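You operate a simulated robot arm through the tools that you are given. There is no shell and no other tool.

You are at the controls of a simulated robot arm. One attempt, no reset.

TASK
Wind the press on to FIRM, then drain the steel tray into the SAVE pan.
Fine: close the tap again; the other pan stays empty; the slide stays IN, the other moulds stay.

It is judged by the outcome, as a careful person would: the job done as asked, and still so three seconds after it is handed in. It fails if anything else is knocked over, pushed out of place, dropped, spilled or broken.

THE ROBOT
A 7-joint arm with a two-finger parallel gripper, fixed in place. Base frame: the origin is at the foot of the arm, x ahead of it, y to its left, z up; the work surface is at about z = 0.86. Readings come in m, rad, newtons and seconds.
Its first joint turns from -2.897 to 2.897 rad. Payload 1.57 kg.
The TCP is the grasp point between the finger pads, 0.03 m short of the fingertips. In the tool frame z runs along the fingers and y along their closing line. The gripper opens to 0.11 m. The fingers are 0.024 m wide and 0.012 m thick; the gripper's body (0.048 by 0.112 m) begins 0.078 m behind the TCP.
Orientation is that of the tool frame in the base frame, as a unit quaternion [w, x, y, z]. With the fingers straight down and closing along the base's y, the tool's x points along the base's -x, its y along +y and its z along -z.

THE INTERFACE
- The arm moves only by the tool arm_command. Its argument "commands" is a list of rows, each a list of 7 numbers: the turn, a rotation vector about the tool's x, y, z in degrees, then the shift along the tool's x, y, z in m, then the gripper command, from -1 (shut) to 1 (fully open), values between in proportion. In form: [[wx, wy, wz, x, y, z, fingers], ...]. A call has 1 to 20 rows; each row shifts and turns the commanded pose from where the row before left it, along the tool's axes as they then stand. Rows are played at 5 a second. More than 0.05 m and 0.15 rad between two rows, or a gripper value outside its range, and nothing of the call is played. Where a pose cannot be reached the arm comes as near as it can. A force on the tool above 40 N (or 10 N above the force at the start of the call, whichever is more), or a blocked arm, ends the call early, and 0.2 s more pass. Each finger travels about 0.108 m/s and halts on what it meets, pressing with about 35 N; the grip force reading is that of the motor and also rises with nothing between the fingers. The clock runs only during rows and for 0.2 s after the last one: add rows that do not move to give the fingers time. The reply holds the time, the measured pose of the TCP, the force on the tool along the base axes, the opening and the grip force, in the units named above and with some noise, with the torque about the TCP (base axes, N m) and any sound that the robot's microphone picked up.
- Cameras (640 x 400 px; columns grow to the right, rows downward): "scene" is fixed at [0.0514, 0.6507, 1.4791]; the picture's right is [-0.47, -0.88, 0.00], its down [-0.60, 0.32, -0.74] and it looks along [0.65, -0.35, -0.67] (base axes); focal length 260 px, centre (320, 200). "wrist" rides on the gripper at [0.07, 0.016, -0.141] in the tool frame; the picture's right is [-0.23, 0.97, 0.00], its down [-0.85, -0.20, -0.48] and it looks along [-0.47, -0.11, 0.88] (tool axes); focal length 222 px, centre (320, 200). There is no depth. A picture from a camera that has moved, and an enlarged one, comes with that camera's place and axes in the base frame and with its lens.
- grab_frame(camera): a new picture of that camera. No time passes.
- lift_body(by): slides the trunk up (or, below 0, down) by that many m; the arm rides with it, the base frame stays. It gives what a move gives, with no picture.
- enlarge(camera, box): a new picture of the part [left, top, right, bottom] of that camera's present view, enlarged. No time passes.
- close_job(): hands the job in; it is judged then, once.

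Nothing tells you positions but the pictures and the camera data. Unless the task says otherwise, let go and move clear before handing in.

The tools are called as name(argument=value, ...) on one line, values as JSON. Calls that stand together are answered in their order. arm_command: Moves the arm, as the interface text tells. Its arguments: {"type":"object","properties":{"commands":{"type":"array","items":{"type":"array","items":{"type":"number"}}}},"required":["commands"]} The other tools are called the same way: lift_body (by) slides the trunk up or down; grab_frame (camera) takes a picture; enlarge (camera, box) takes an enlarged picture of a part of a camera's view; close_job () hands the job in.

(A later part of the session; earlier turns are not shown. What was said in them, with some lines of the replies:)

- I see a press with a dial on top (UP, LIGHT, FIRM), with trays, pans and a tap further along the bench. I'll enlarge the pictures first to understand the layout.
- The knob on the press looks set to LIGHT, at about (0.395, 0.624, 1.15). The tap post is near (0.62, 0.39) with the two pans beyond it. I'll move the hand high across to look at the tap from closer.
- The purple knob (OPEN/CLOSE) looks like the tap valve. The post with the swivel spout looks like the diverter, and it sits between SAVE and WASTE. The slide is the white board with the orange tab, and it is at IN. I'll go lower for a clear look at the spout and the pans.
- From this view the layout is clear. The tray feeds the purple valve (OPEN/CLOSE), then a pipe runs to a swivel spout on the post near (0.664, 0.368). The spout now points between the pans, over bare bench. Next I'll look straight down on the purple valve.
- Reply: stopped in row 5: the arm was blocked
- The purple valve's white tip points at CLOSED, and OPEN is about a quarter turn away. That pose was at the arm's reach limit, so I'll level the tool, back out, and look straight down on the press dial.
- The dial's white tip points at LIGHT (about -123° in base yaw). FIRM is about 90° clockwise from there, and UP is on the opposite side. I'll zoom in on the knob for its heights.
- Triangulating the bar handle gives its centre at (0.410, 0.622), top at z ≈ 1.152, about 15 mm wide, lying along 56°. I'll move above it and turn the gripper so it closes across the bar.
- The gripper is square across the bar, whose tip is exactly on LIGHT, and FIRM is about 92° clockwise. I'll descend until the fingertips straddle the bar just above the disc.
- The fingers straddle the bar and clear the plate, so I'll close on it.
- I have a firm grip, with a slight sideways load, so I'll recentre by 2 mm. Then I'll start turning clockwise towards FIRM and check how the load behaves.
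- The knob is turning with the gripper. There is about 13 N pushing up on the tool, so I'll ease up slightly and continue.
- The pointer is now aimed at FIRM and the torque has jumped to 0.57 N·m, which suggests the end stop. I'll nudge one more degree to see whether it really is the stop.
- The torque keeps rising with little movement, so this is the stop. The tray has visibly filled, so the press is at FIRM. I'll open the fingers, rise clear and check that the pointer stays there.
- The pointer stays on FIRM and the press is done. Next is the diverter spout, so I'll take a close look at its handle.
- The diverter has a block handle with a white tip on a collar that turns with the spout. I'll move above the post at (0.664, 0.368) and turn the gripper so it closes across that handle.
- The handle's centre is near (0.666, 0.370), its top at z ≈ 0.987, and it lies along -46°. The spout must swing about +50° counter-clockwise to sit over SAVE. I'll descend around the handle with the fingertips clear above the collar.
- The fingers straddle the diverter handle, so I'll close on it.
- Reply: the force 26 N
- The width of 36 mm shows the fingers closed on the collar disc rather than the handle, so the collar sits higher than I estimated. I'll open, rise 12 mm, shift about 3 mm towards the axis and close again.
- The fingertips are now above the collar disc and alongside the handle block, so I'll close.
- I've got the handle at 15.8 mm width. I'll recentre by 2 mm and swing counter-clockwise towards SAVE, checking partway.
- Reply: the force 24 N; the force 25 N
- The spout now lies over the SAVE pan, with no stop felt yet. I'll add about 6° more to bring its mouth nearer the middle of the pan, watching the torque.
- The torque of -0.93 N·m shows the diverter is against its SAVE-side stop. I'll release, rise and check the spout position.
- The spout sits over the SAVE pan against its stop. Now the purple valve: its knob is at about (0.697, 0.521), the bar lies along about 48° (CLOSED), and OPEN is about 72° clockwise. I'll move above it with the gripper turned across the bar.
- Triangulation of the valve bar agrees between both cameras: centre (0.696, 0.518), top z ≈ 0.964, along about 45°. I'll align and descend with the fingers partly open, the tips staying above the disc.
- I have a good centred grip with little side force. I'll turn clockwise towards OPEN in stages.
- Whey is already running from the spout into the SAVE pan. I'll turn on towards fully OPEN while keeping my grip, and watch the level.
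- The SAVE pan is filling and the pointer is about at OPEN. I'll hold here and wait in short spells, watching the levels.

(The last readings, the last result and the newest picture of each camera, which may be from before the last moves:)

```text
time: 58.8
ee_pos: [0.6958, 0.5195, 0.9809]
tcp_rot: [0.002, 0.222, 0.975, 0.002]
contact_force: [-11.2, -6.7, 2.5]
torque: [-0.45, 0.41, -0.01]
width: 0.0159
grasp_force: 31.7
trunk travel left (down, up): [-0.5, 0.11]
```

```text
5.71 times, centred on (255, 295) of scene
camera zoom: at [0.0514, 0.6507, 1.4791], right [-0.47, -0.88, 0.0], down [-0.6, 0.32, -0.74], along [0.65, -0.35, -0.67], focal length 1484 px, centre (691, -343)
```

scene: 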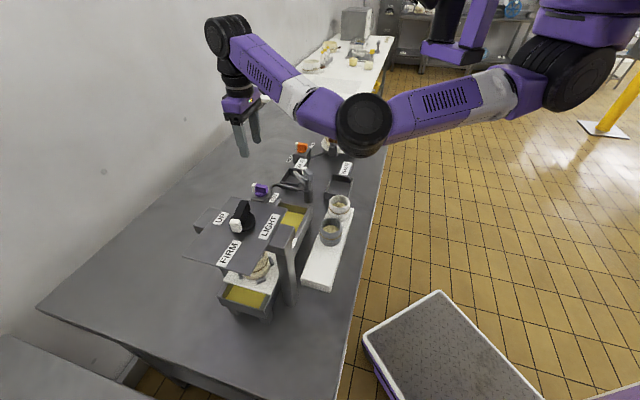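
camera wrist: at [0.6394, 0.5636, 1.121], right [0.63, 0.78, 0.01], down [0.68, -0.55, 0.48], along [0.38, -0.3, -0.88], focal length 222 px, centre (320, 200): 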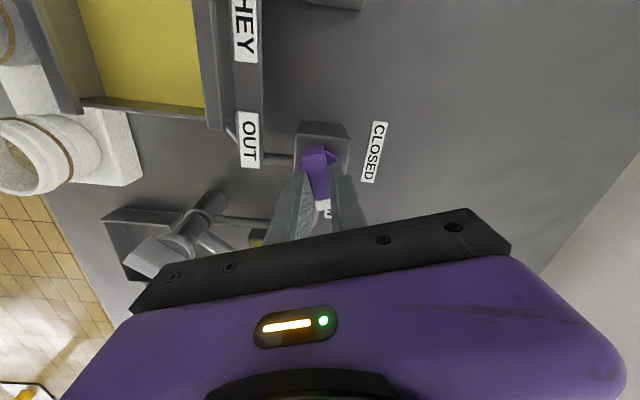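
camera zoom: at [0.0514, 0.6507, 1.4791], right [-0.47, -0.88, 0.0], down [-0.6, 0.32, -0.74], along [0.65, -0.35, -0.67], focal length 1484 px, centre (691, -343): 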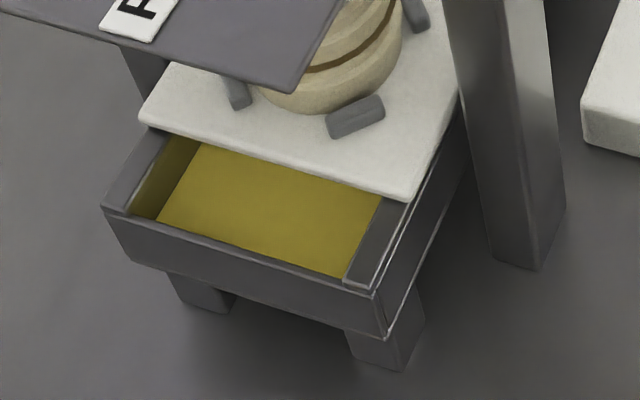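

arm_command(commands=[[0, 0, 0, 0, 0, 0, -1], [0, 0, 0, 0, 0, 0, -1], [0, 0, 0, 0, 0, 0, -1], [0, 0, 0, 0, 0, 0, -1], [0, 0, 0, 0, 0, 0, -1], [0, 0, 0, 0, 0, 0, -1], [0, 0, 0, 0, 0, 0, -1], [0, 0, 0, 0, 0, 0, -1], [0, 0, 0, 0, 0, 0, -1]])

enlarge(camera="scene", box=[280, 160, 320, 195])

enlarge(camera="wrist", box=[20, 0, 260, 150])

enlarge(camera="scene", box=[210, 260, 300, 330])

```text
time: 60.8
ee_pos: [0.696, 0.5202, 0.9812]
tcp_rot: [0.002, 0.221, 0.975, 0.003]
contact_force: [-10.7, -6.3, 3.0]
torque: [-0.43, 0.43, -0.03]
width: 0.0159
grasp_force: 31.2
trunk travel left (down, up): [-0.5, 0.11]
```

```text
11.43 times, centred on (300, 178) of scene
camera zoom: at [0.0514, 0.6507, 1.4791], right [-0.47, -0.88, 0.0], down [-0.6, 0.32, -0.74], along [0.65, -0.35, -0.67], focal length 2968 px, centre (549, 457)
```

zoom: 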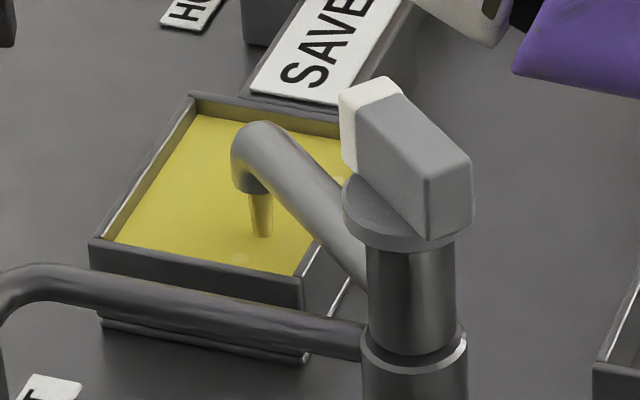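

```text
2.67 times, centred on (140, 75) of wrist
camera zoom: at [0.6394, 0.5636, 1.1209], right [0.63, 0.78, 0.01], down [0.68, -0.55, 0.48], along [0.38, -0.3, -0.88], focal length 592 px, centre (800, 533)
```

zoom: 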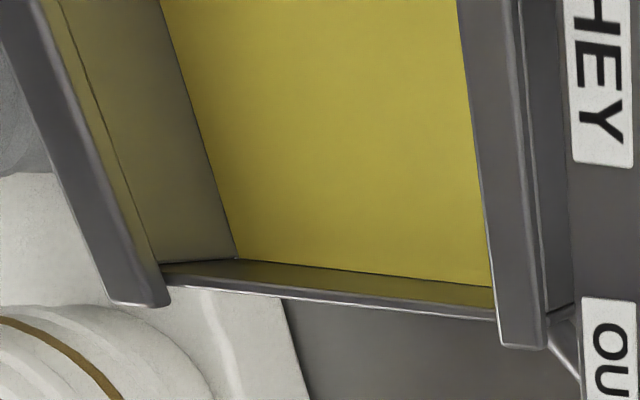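

```text
5.71 times, centred on (255, 295) of scene
camera zoom: at [0.0514, 0.6507, 1.4791], right [-0.47, -0.88, 0.0], down [-0.6, 0.32, -0.74], along [0.65, -0.35, -0.67], focal length 1484 px, centre (691, -343)
```

zoom: 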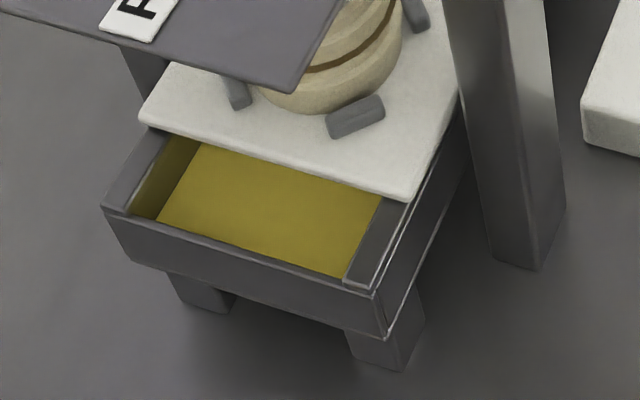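

The SAVE pan is about three quarters full and the tray still shows yellow. I'll throttle the valve back to about half so that I can shut it quickly if the pan gets near its brim.

arm_command(commands=[[0, 0, -7, 0, 0, 0, -1], [0, 0, -7, 0, 0, 0, -1], [0, 0, -7, 0, 0, 0, -1], [0, 0, -7, 0, 0, 0, -1], [0, 0, -7, 0, 0, 0, -1]])

enlarge(camera="scene", box=[280, 160, 320, 195])

grab_frame(camera="wrist")

```text
time: 62.0
ee_pos: [0.6961, 0.519, 0.9812]
tcp_rot: [0.001, -0.084, 0.996, 0.002]
contact_force: [-13.9, -9.0, 5.5]
torque: [-0.5, 0.89, -0.01]
width: 0.0159
grasp_force: 31.3
trunk travel left (down, up): [-0.5, 0.11]
```

```text
11.43 times, centred on (300, 178) of scene
camera zoom: at [0.0514, 0.6507, 1.4791], right [-0.47, -0.88, 0.0], down [-0.6, 0.32, -0.74], along [0.65, -0.35, -0.67], focal length 2968 px, centre (549, 457)
```

zoom: 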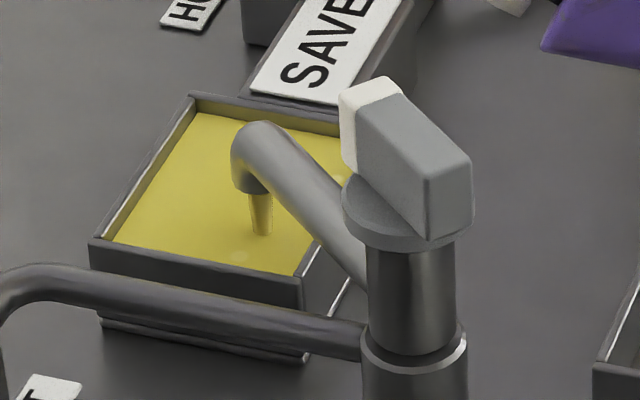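

```text
taken
camera wrist: at [0.6239, 0.5231, 1.1206], right [0.06, 1.0, 0.0], down [0.87, -0.06, 0.48], along [0.48, -0.03, -0.88], focal length 222 px, centre (320, 200)
```

wrist: 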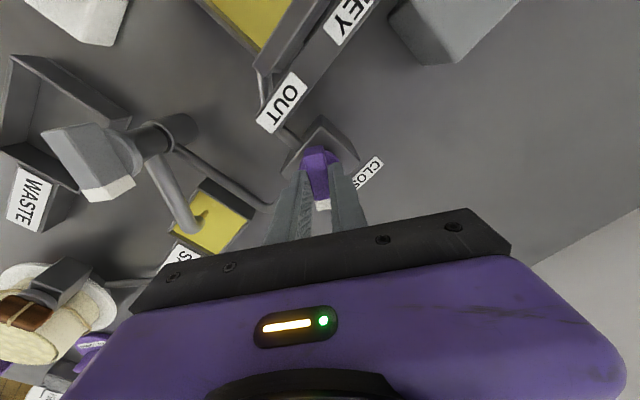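

arm_command(commands=[[0, 0, 0, 0, 0, 0, -1], [0, 0, 0, 0, 0, 0, -1], [0, 0, 0, 0, 0, 0, -1], [0, 0, 0, 0, 0, 0, -1]])

enlarge(camera="scene", box=[280, 160, 320, 195])

enlarge(camera="wrist", box=[150, 150, 280, 260])

enlarge(camera="scene", box=[210, 260, 300, 330])

enlarge(camera="scene", box=[270, 190, 340, 250])

```text
time: 63.0
ee_pos: [0.6967, 0.5204, 0.9815]
tcp_rot: [0.001, -0.082, 0.997, 0.002]
contact_force: [-14.1, -10.1, 5.3]
torque: [-0.41, 0.52, -0.02]
width: 0.0157
grasp_force: 31.8
trunk travel left (down, up): [-0.5, 0.11]
```

```text
11.43 times, centred on (300, 178) of scene
camera zoom: at [0.0514, 0.6507, 1.4791], right [-0.47, -0.88, 0.0], down [-0.6, 0.32, -0.74], along [0.65, -0.35, -0.67], focal length 2968 px, centre (549, 457)
```

zoom: 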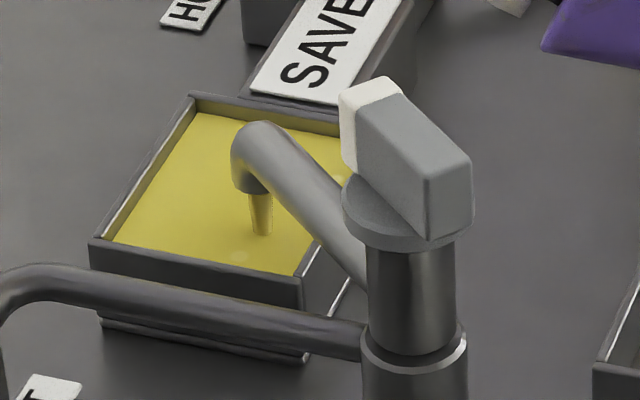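

```text
3.64 times, centred on (215, 205) of wrist
camera zoom: at [0.6239, 0.5233, 1.1206], right [0.06, 1.0, 0.0], down [0.87, -0.06, 0.48], along [0.48, -0.03, -0.88], focal length 808 px, centre (702, 182)
```

zoom: 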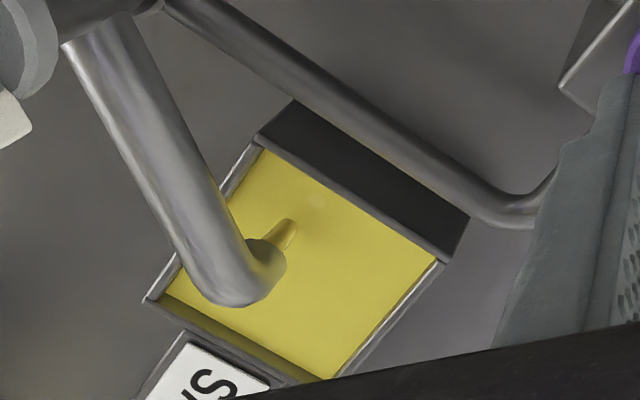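

```text
5.71 times, centred on (255, 295) of scene
camera zoom: at [0.0514, 0.6507, 1.4791], right [-0.47, -0.88, 0.0], down [-0.6, 0.32, -0.74], along [0.65, -0.35, -0.67], focal length 1484 px, centre (691, -343)
```

zoom: 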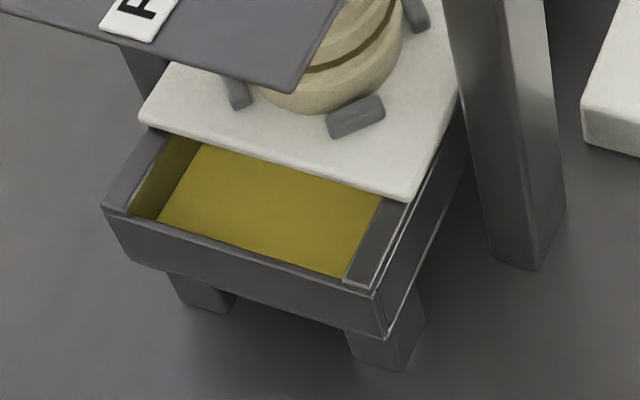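

```text
6.67 times, centred on (305, 220) of scene
camera zoom: at [0.0514, 0.6507, 1.4791], right [-0.47, -0.88, 0.0], down [-0.6, 0.32, -0.74], along [0.65, -0.35, -0.67], focal length 1731 px, centre (420, 67)
```

zoom: 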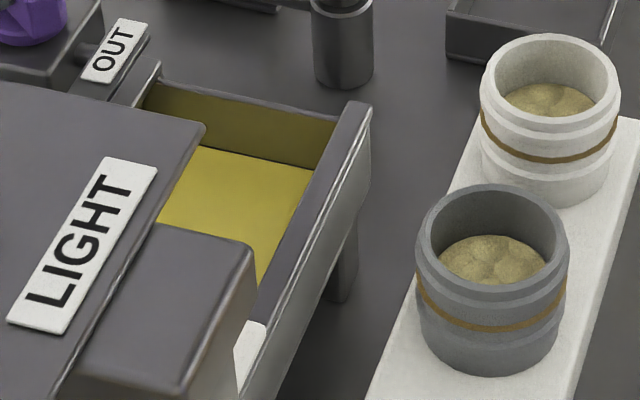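

arm_command(commands=[[0, 0, 0, 0, 0, 0, -1], [0, 0, 0, 0, 0, 0, -1], [0, 0, 0, 0, 0, 0, -1], [0, 0, 0, 0, 0, 0, -1], [0, 0, 0, 0, 0, 0, -1], [0, 0, 0, 0, 0, 0, -1], [0, 0, 0, 0, 0, 0, -1], [0, 0, 0, 0, 0, 0, -1]])

enlarge(camera="scene", box=[280, 160, 320, 195])

enlarge(camera="wrist", box=[150, 150, 280, 260])

enlarge(camera="scene", box=[270, 190, 340, 250])

```text
time: 64.8
ee_pos: [0.6953, 0.5195, 0.9796]
tcp_rot: [0.001, -0.082, 0.997, 0.002]
contact_force: [-14.6, -9.6, 6.9]
torque: [-0.38, 0.35, 0.01]
width: 0.0162
grasp_force: 31.2
trunk travel left (down, up): [-0.5, 0.11]
```

```text
11.43 times, centred on (300, 178) of scene
camera zoom: at [0.0514, 0.6507, 1.4791], right [-0.47, -0.88, 0.0], down [-0.6, 0.32, -0.74], along [0.65, -0.35, -0.67], focal length 2968 px, centre (549, 457)
```

zoom: 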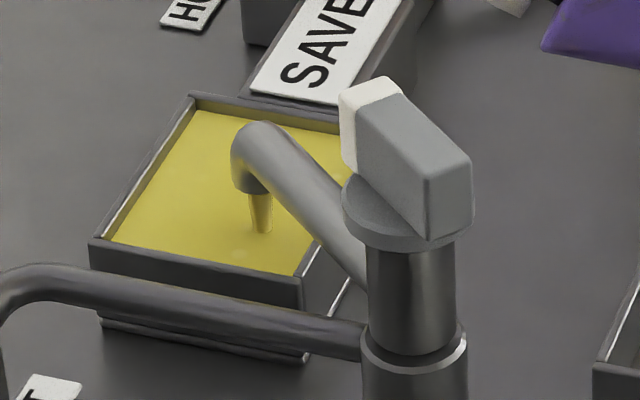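

```text
3.64 times, centred on (215, 205) of wrist
camera zoom: at [0.6239, 0.5233, 1.1206], right [0.06, 1.0, 0.0], down [0.87, -0.06, 0.48], along [0.48, -0.03, -0.88], focal length 808 px, centre (702, 182)
```

zoom: 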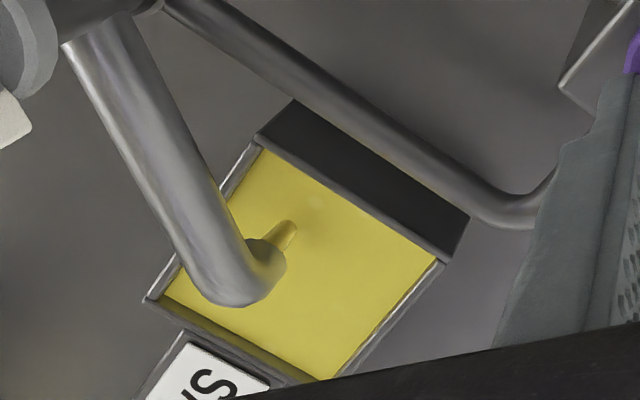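

```text
6.67 times, centred on (305, 220) of scene
camera zoom: at [0.0514, 0.6507, 1.4791], right [-0.47, -0.88, 0.0], down [-0.6, 0.32, -0.74], along [0.65, -0.35, -0.67], focal length 1731 px, centre (420, 67)
```

zoom: 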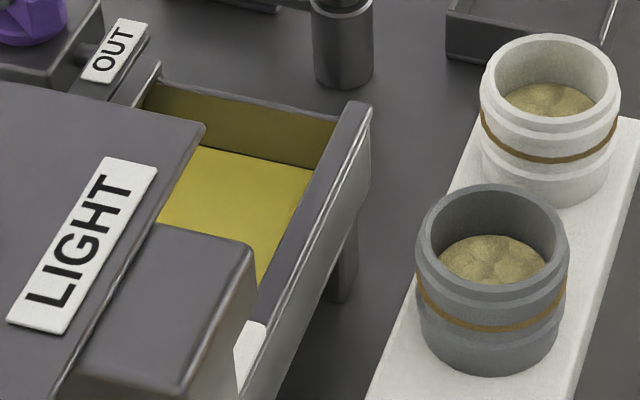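

enlarge(camera="scene", box=[285, 195, 325, 235])

enlarge(camera="scene", box=[215, 280, 285, 330])

enlarge(camera="wrist", box=[180, 0, 300, 90])

```text
10.00 times, centred on (305, 215) of scene
camera zoom: at [0.0514, 0.6507, 1.4791], right [-0.47, -0.88, 0.0], down [-0.6, 0.32, -0.74], along [0.65, -0.35, -0.67], focal length 2597 px, centre (470, 50)
```

zoom: 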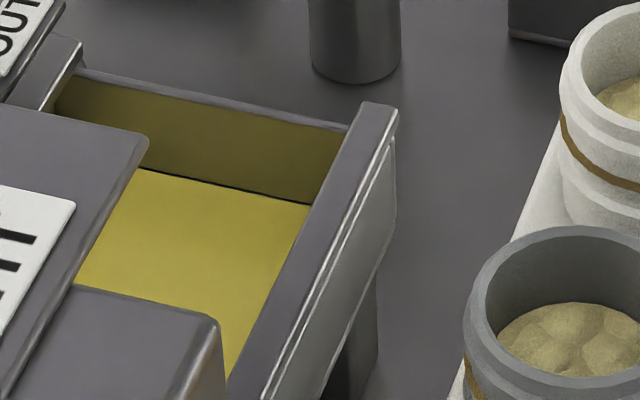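

```text
8.00 times, centred on (250, 305) of scene
camera zoom: at [0.0514, 0.6507, 1.4791], right [-0.47, -0.88, 0.0], down [-0.6, 0.32, -0.74], along [0.65, -0.35, -0.67], focal length 2077 px, centre (880, -640)
```

zoom: 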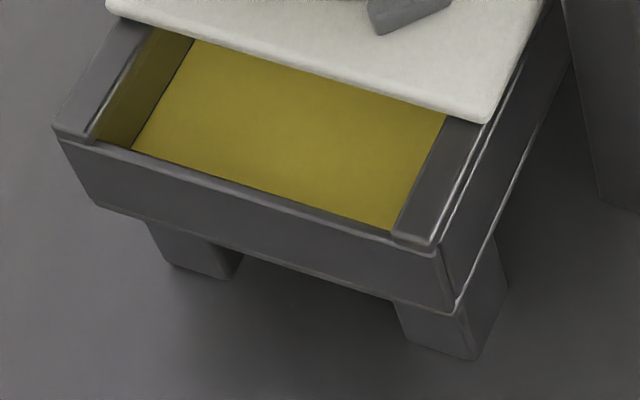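

```text
4.44 times, centred on (240, 45) of wrist
camera zoom: at [0.6239, 0.5233, 1.1206], right [0.06, 1.0, 0.0], down [0.87, -0.06, 0.48], along [0.48, -0.03, -0.88], focal length 987 px, centre (676, 889)
```

zoom: 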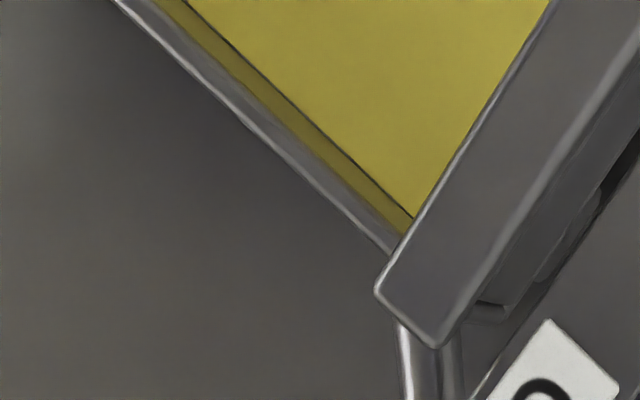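

arm_command(commands=[[0, 0, 0, 0, 0, 0, -1], [0, 0, 0, 0, 0, 0, -1], [0, 0, 0, 0, 0, 0, -1], [0, 0, 0, 0, 0, 0, -1], [0, 0, 0, 0, 0, 0, -1], [0, 0, 0, 0, 0, 0, -1], [0, 0, 0, 0, 0, 0, -1]])

enlarge(camera="scene", box=[280, 160, 320, 195])

enlarge(camera="scene", box=[285, 195, 325, 235])

enlarge(camera="scene", box=[215, 280, 285, 330])

```text
time: 66.4
ee_pos: [0.6954, 0.5199, 0.9801]
tcp_rot: [0.001, -0.082, 0.997, 0.002]
contact_force: [-13.8, -9.5, 5.7]
torque: [-0.39, 0.36, -0.01]
width: 0.0158
grasp_force: 31.3
trunk travel left (down, up): [-0.5, 0.11]
```

```text
11.43 times, centred on (300, 178) of scene
camera zoom: at [0.0514, 0.6507, 1.4791], right [-0.47, -0.88, 0.0], down [-0.6, 0.32, -0.74], along [0.65, -0.35, -0.67], focal length 2968 px, centre (549, 457)
```

zoom: 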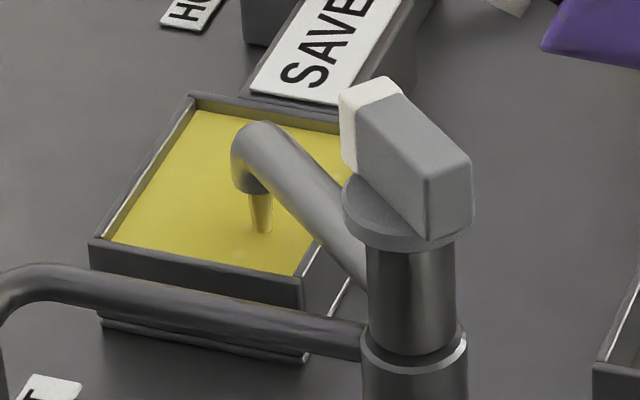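

```text
10.00 times, centred on (305, 215) of scene
camera zoom: at [0.0514, 0.6507, 1.4791], right [-0.47, -0.88, 0.0], down [-0.6, 0.32, -0.74], along [0.65, -0.35, -0.67], focal length 2597 px, centre (470, 50)
```

zoom: 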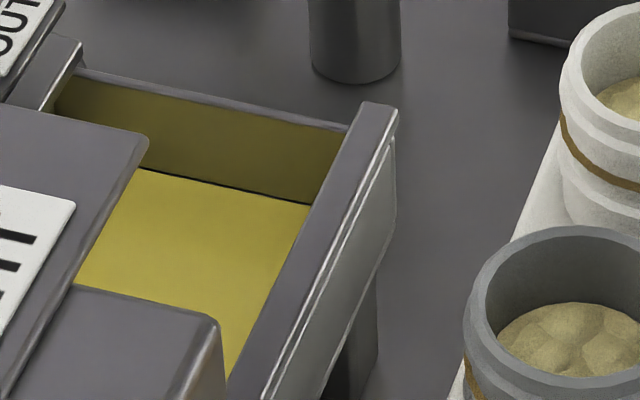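

```text
8.00 times, centred on (250, 305) of scene
camera zoom: at [0.0514, 0.6507, 1.4791], right [-0.47, -0.88, 0.0], down [-0.6, 0.32, -0.74], along [0.65, -0.35, -0.67], focal length 2077 px, centre (880, -640)
```

zoom: 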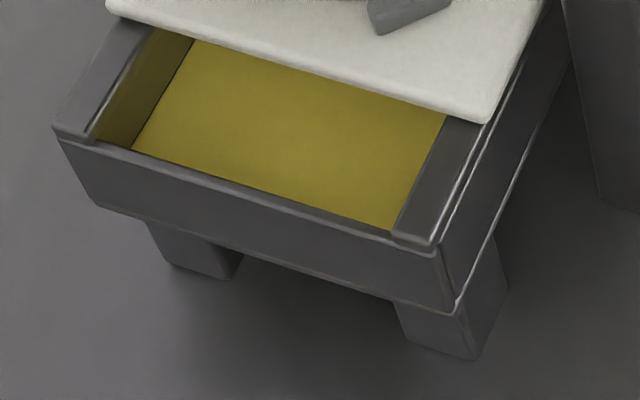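

arm_command(commands=[[0, 0, 0, 0, 0, 0, -1], [0, 0, 0, 0, 0, 0, -1], [0, 0, 0, 0, 0, 0, -1], [0, 0, 0, 0, 0, 0, -1], [0, 0, 0, 0, 0, 0, -1], [0, 0, 0, 0, 0, 0, -1], [0, 0, 0, 0, 0, 0, -1], [0, 0, 0, 0, 0, 0, -1], [0, 0, 0, 0, 0, 0, -1]])

enlarge(camera="scene", box=[280, 160, 310, 190])

enlarge(camera="wrist", box=[150, 150, 280, 260])

enlarge(camera="scene", box=[215, 280, 285, 330])

```text
time: 68.4
ee_pos: [0.6965, 0.5191, 0.9808]
tcp_rot: [0.001, -0.082, 0.997, 0.001]
contact_force: [-14.4, -9.2, 5.9]
torque: [-0.39, 0.32, 0.03]
width: 0.0158
grasp_force: 31.3
trunk travel left (down, up): [-0.5, 0.11]
```

```text
13.33 times, centred on (295, 175) of scene
camera zoom: at [0.0514, 0.6507, 1.4791], right [-0.47, -0.88, 0.0], down [-0.6, 0.32, -0.74], along [0.65, -0.35, -0.67], focal length 3462 px, centre (653, 533)
```

zoom: 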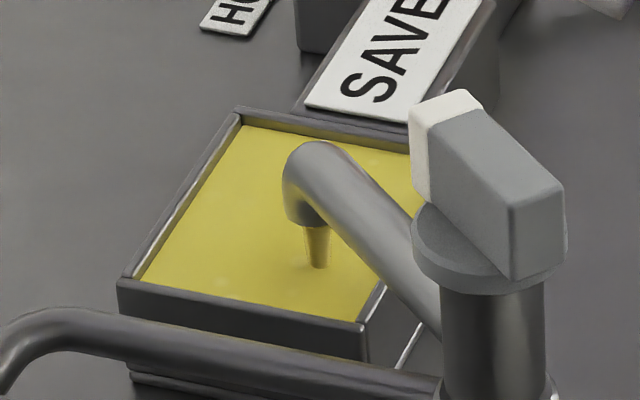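

```text
3.64 times, centred on (215, 205) of wrist
camera zoom: at [0.6239, 0.5233, 1.1206], right [0.06, 1.0, 0.0], down [0.87, -0.06, 0.48], along [0.48, -0.03, -0.88], focal length 808 px, centre (702, 182)
```

zoom: 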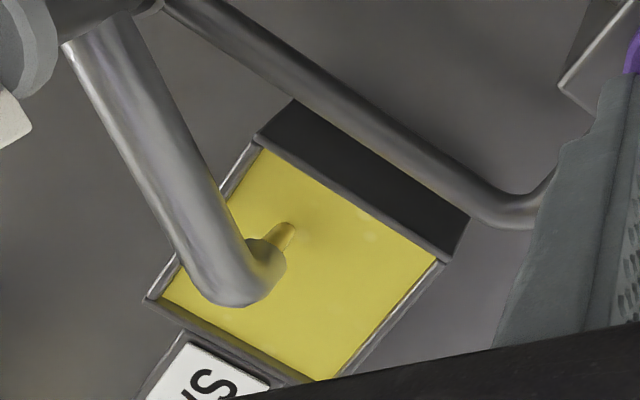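

```text
8.00 times, centred on (250, 305) of scene
camera zoom: at [0.0514, 0.6507, 1.4791], right [-0.47, -0.88, 0.0], down [-0.6, 0.32, -0.74], along [0.65, -0.35, -0.67], focal length 2077 px, centre (880, -640)
```

zoom: 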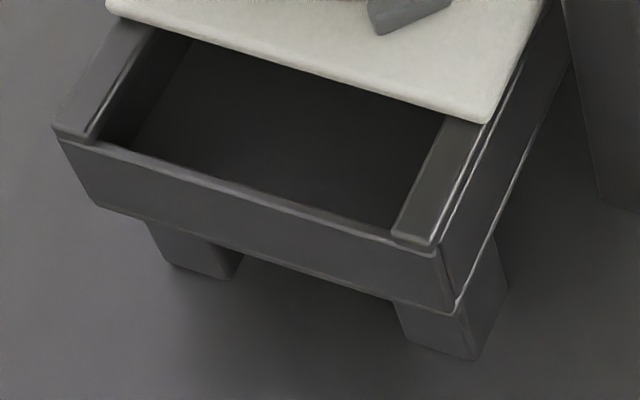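

The tray now shows its bare grey floor, so it has emptied, and the SAVE pan has not overflowed. I'll wait a moment for the pipe to run dry and look again.

arm_command(commands=[[0, 0, 0, 0, 0, 0, -1], [0, 0, 0, 0, 0, 0, -1], [0, 0, 0, 0, 0, 0, -1], [0, 0, 0, 0, 0, 0, -1], [0, 0, 0, 0, 0, 0, -1]])

enlarge(camera="scene", box=[280, 160, 310, 190])

enlarge(camera="scene", box=[200, 190, 330, 330])

grab_frame(camera="wrist")

```text
time: 69.6
ee_pos: [0.6961, 0.5202, 0.9819]
tcp_rot: [0.002, -0.082, 0.997, 0.002]
contact_force: [-13.7, -10.8, 6.2]
torque: [-0.42, 0.31, 0.0]
width: 0.0161
grasp_force: 30.9
trunk travel left (down, up): [-0.5, 0.11]
```

```text
13.33 times, centred on (295, 175) of scene
camera zoom: at [0.0514, 0.6507, 1.4791], right [-0.47, -0.88, 0.0], down [-0.6, 0.32, -0.74], along [0.65, -0.35, -0.67], focal length 3462 px, centre (653, 533)
```

zoom: 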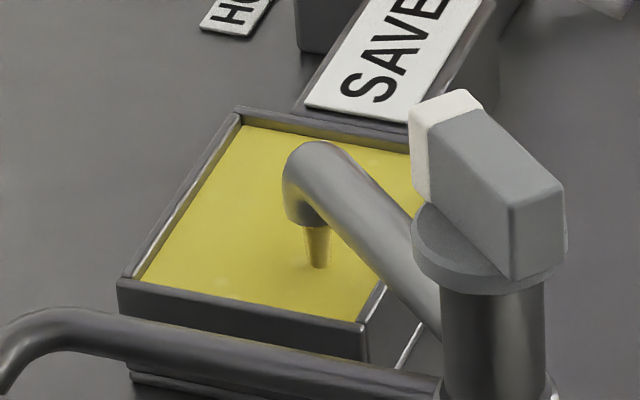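

```text
2.86 times, centred on (265, 260) of scene
camera zoom: at [0.0514, 0.6507, 1.4791], right [-0.47, -0.88, 0.0], down [-0.6, 0.32, -0.74], along [0.65, -0.35, -0.67], focal length 742 px, centre (477, 29)
```

zoom: 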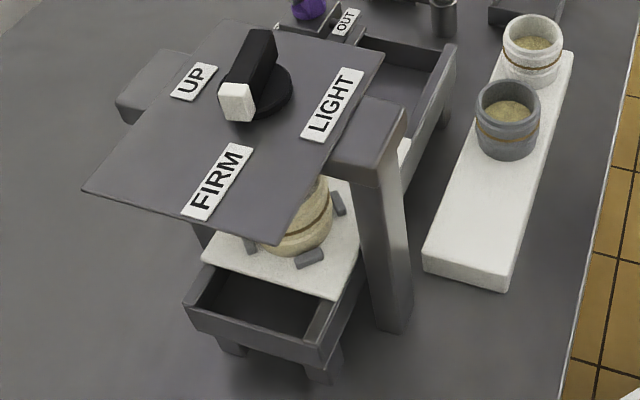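

```text
taken
camera wrist: at [0.624, 0.5233, 1.1206], right [0.06, 1.0, 0.0], down [0.87, -0.06, 0.48], along [0.48, -0.03, -0.88], focal length 222 px, centre (320, 200)
```

wrist: 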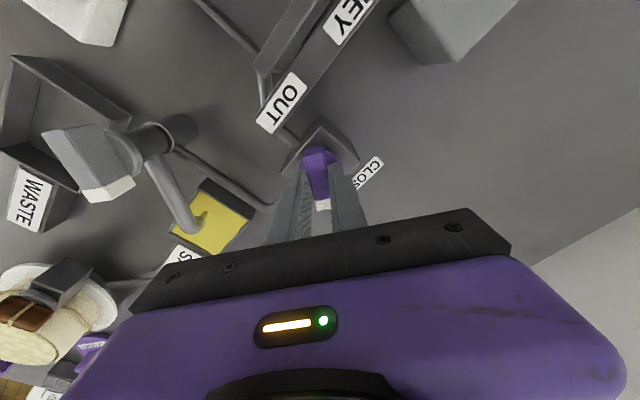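

arm_command(commands=[[0, 0, 0, 0, 0, 0, -1], [0, 0, 0, 0, 0, 0, -1], [0, 0, 0, 0, 0, 0, -1], [0, 0, 0, 0, 0, 0, -1], [0, 0, 0, 0, 0, 0, -1], [0, 0, 0, 0, 0, 0, -1], [0, 0, 0, 0, 0, 0, -1], [0, 0, 0, 0, 0, 0, -1]])

enlarge(camera="scene", box=[280, 160, 310, 190])

enlarge(camera="wrist", box=[150, 150, 280, 260])

```text
time: 71.4
ee_pos: [0.6963, 0.5193, 0.9814]
tcp_rot: [0.001, -0.082, 0.997, 0.002]
contact_force: [-12.1, -9.9, 6.4]
torque: [-0.4, 0.35, 0.02]
width: 0.016
grasp_force: 31.1
trunk travel left (down, up): [-0.5, 0.11]
```

```text
13.33 times, centred on (295, 175) of scene
camera zoom: at [0.0514, 0.6507, 1.4791], right [-0.47, -0.88, 0.0], down [-0.6, 0.32, -0.74], along [0.65, -0.35, -0.67], focal length 3462 px, centre (653, 533)
```

zoom: 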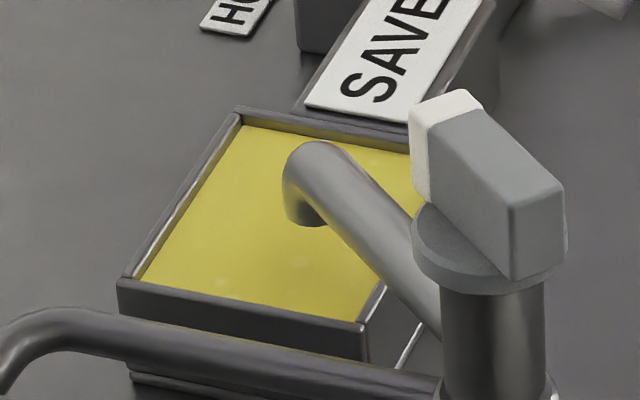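

```text
3.64 times, centred on (215, 205) of wrist
camera zoom: at [0.624, 0.5233, 1.1206], right [0.06, 1.0, 0.0], down [0.87, -0.06, 0.48], along [0.48, -0.03, -0.88], focal length 808 px, centre (702, 182)
```

zoom: 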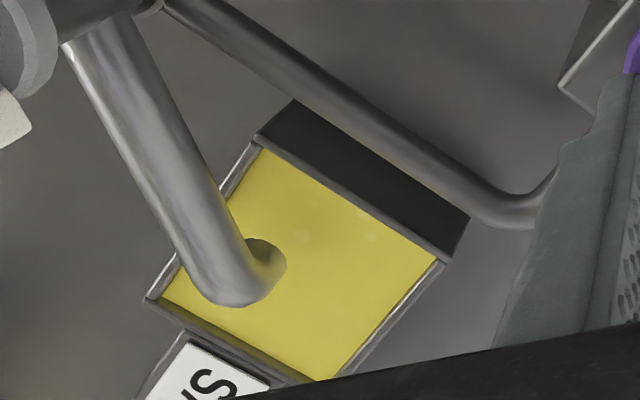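

The stream has stopped, the tray is drained and SAVE holds everything. Now I'll close the valve by turning back counter-clockwise to CLOSED.

arm_command(commands=[[0, 0, -7, 0.001, -0.0005, 0, -1], [0, 0, -7, 0, 0, 0, -1], [0, 0, -7, 0, 0, 0, -1], [0, 0, -7, 0, 0, 0, -1], [0, 0, -7, 0, 0, 0, -1], [0, 0, 0, 0, 0, 0, -1]])

enlarge(camera="wrist", box=[220, 80, 420, 240])

```text
time: 72.8
ee_pos: [0.6961, 0.5197, 0.9808]
tcp_rot: [0.004, -0.379, 0.925, 0.001]
contact_force: [0.2, -1.3, 1.9]
torque: [0.34, -0.32, 0.03]
width: 0.0159
grasp_force: 30.9
trunk travel left (down, up): [-0.5, 0.11]
```

```text
2.50 times, centred on (320, 160) of wrist
camera zoom: at [0.6342, 0.4809, 1.1202], right [-0.52, 0.85, 0.0], down [0.75, 0.45, 0.48], along [0.41, 0.25, -0.87], focal length 555 px, centre (320, 300)
```

zoom: 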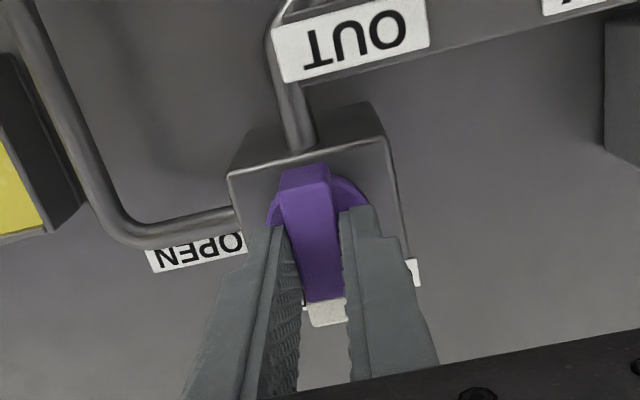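

The knob is back at its starting orientation, at CLOSED. I'll nudge it 2° further to make sure it is fully against its closed stop.

arm_command(commands=[[0, 0, -2, 0, 0, 0, -1], [0, 0, 0, 0, 0, 0, -1]])

```text
time: 73.4
ee_pos: [0.6966, 0.5207, 0.9808]
tcp_rot: [0.003, -0.394, 0.919, 0.001]
contact_force: [-2.4, -0.5, 6.5]
torque: [-0.11, 0.1, -0.91]
width: 0.0164
grasp_force: 31.9
trunk travel left (down, up): [-0.5, 0.11]
```

The torque of -0.91 N·m confirms the closed stop. I'll release, rise straight up, and inspect everything.

arm_command(commands=[[0, 0, 0, 0, 0, 0, -0.4], [0, 0, 0, 0, 0, 0, 0.2], [0, 0, 0, 0, 0, 0, 0.2], [0, 0, 0, 0, 0, -0.02, 0.2], [0, 0, 0, 0, 0, -0.04, 0.2], [0, 0, 0, 0, 0, -0.04, 0.2], [0, 0, 0, 0, 0, -0.04, 0.2], [0, 0, 0, 0, 0, 0, 0.2]])

grab_frame(camera="wrist")

enlarge(camera="wrist", box=[180, 60, 400, 200])

grab_frame(camera="scene")

```text
time: 75.2
ee_pos: [0.6938, 0.5171, 1.1204]
tcp_rot: [0.002, -0.394, 0.919, 0.002]
contact_force: [0.9, -0.3, 0.7]
torque: [-0.02, -0.01, 0.01]
width: 0.0661
grasp_force: 0.1
trunk travel left (down, up): [-0.5, 0.11]
```

```text
taken
camera wrist: at [0.6336, 0.4774, 1.2597], right [-0.55, 0.84, 0.0], down [0.73, 0.48, 0.48], along [0.4, 0.27, -0.88], focal length 222 px, centre (320, 200)
```

wrist: 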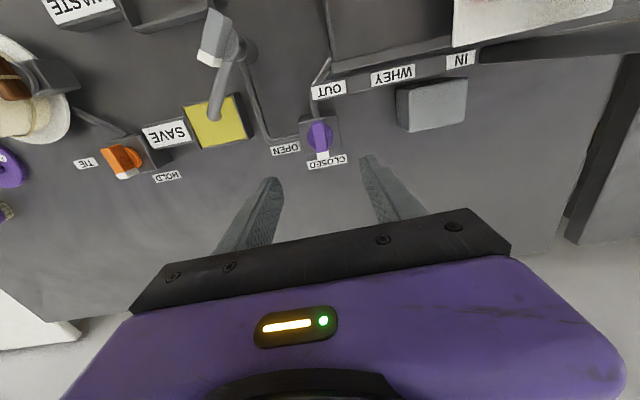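

```text
2.86 times, centred on (290, 130) of wrist
camera zoom: at [0.6336, 0.4774, 1.2597], right [-0.55, 0.84, 0.0], down [0.73, 0.48, 0.48], along [0.4, 0.27, -0.88], focal length 635 px, centre (406, 400)
```

zoom: 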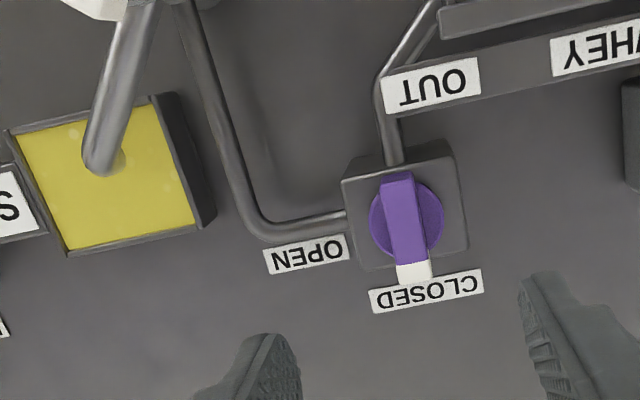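

```text
taken
```

scene: 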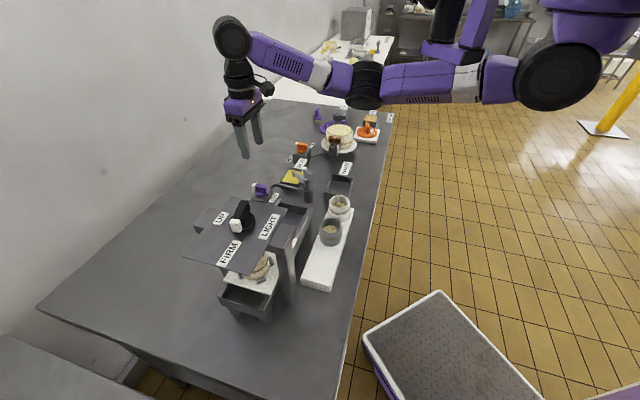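

The valve is at CLOSED, the tray is empty, the SAVE pan is full but contained, WASTE is empty, the slide is at IN, and the press is at FIRM. I'll move the arm further clear and take one last look.

arm_command(commands=[[0, 0, 0, 0.02, 0, -0.03, 0.2], [0, 0, 0, 0.02, 0, -0.03, 0.2], [0, 0, 0, 0.02, 0, -0.03, 0.2], [0, 0, 0, 0, 0, 0, 0.2], [0, 0, 0, 0, 0, 0, 0.2], [0, 0, 0, 0, 0, 0, 0.2]])

enlarge(camera="scene", box=[180, 180, 370, 330])

enlarge(camera="scene", box=[240, 90, 410, 220])

grab_frame(camera="wrist")

```text
time: 76.6
ee_pos: [0.6524, 0.4728, 1.2096]
tcp_rot: [0.002, -0.394, 0.919, 0.001]
contact_force: [0.0, -0.4, 0.3]
torque: [-0.05, -0.02, -0.02]
width: 0.0661
grasp_force: 0.1
trunk travel left (down, up): [-0.5, 0.11]
```

```text
2.67 times, centred on (275, 255) of scene
camera zoom: at [0.0514, 0.6507, 1.4791], right [-0.47, -0.88, 0.0], down [-0.6, 0.32, -0.74], along [0.65, -0.35, -0.67], focal length 692 px, centre (440, 53)
```

zoom: 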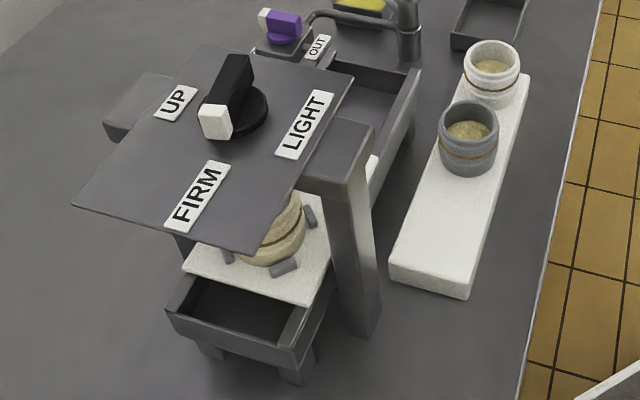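

```text
3.08 times, centred on (325, 155) of scene
camera zoom: at [0.0514, 0.6507, 1.4791], right [-0.47, -0.88, 0.0], down [-0.6, 0.32, -0.74], along [0.65, -0.35, -0.67], focal length 799 px, centre (305, 338)
```

zoom: 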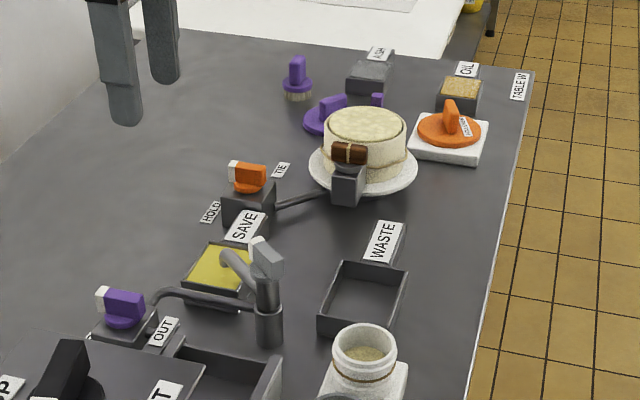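

```text
taken
camera wrist: at [0.5924, 0.4332, 1.3499], right [-0.55, 0.84, 0.0], down [0.73, 0.48, 0.48], along [0.4, 0.27, -0.88], focal length 222 px, centre (320, 200)
```

wrist: 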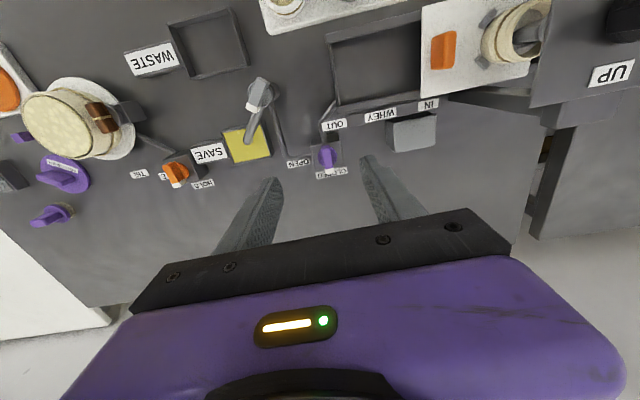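

The press points to FIRM, the tray is empty and all the whey is in SAVE. The tap is at CLOSED, WASTE is empty, the slide is at IN, the moulds haven't moved, and the arm is clear. I'm handing in the job.

close_job()

```text
The job is handed in.
```

The press is wound on to FIRM and the steel tray is drained into the SAVE pan, with nothing spilled that I could see. I have handed the job in, and no result came back.

- **Tap:** it is closed again, turned firmly against its stop.
- **Pans:** SAVE holds all the whey and is close to its brim. WASTE is empty.
- **Spout:** it started out between the two pans, so I swung it over SAVE before opening the tap and left it there.
- **Slide and moulds:** the slide is still IN, and the other moulds were not touched.

The gripper is empty and the arm is clear of the bench.
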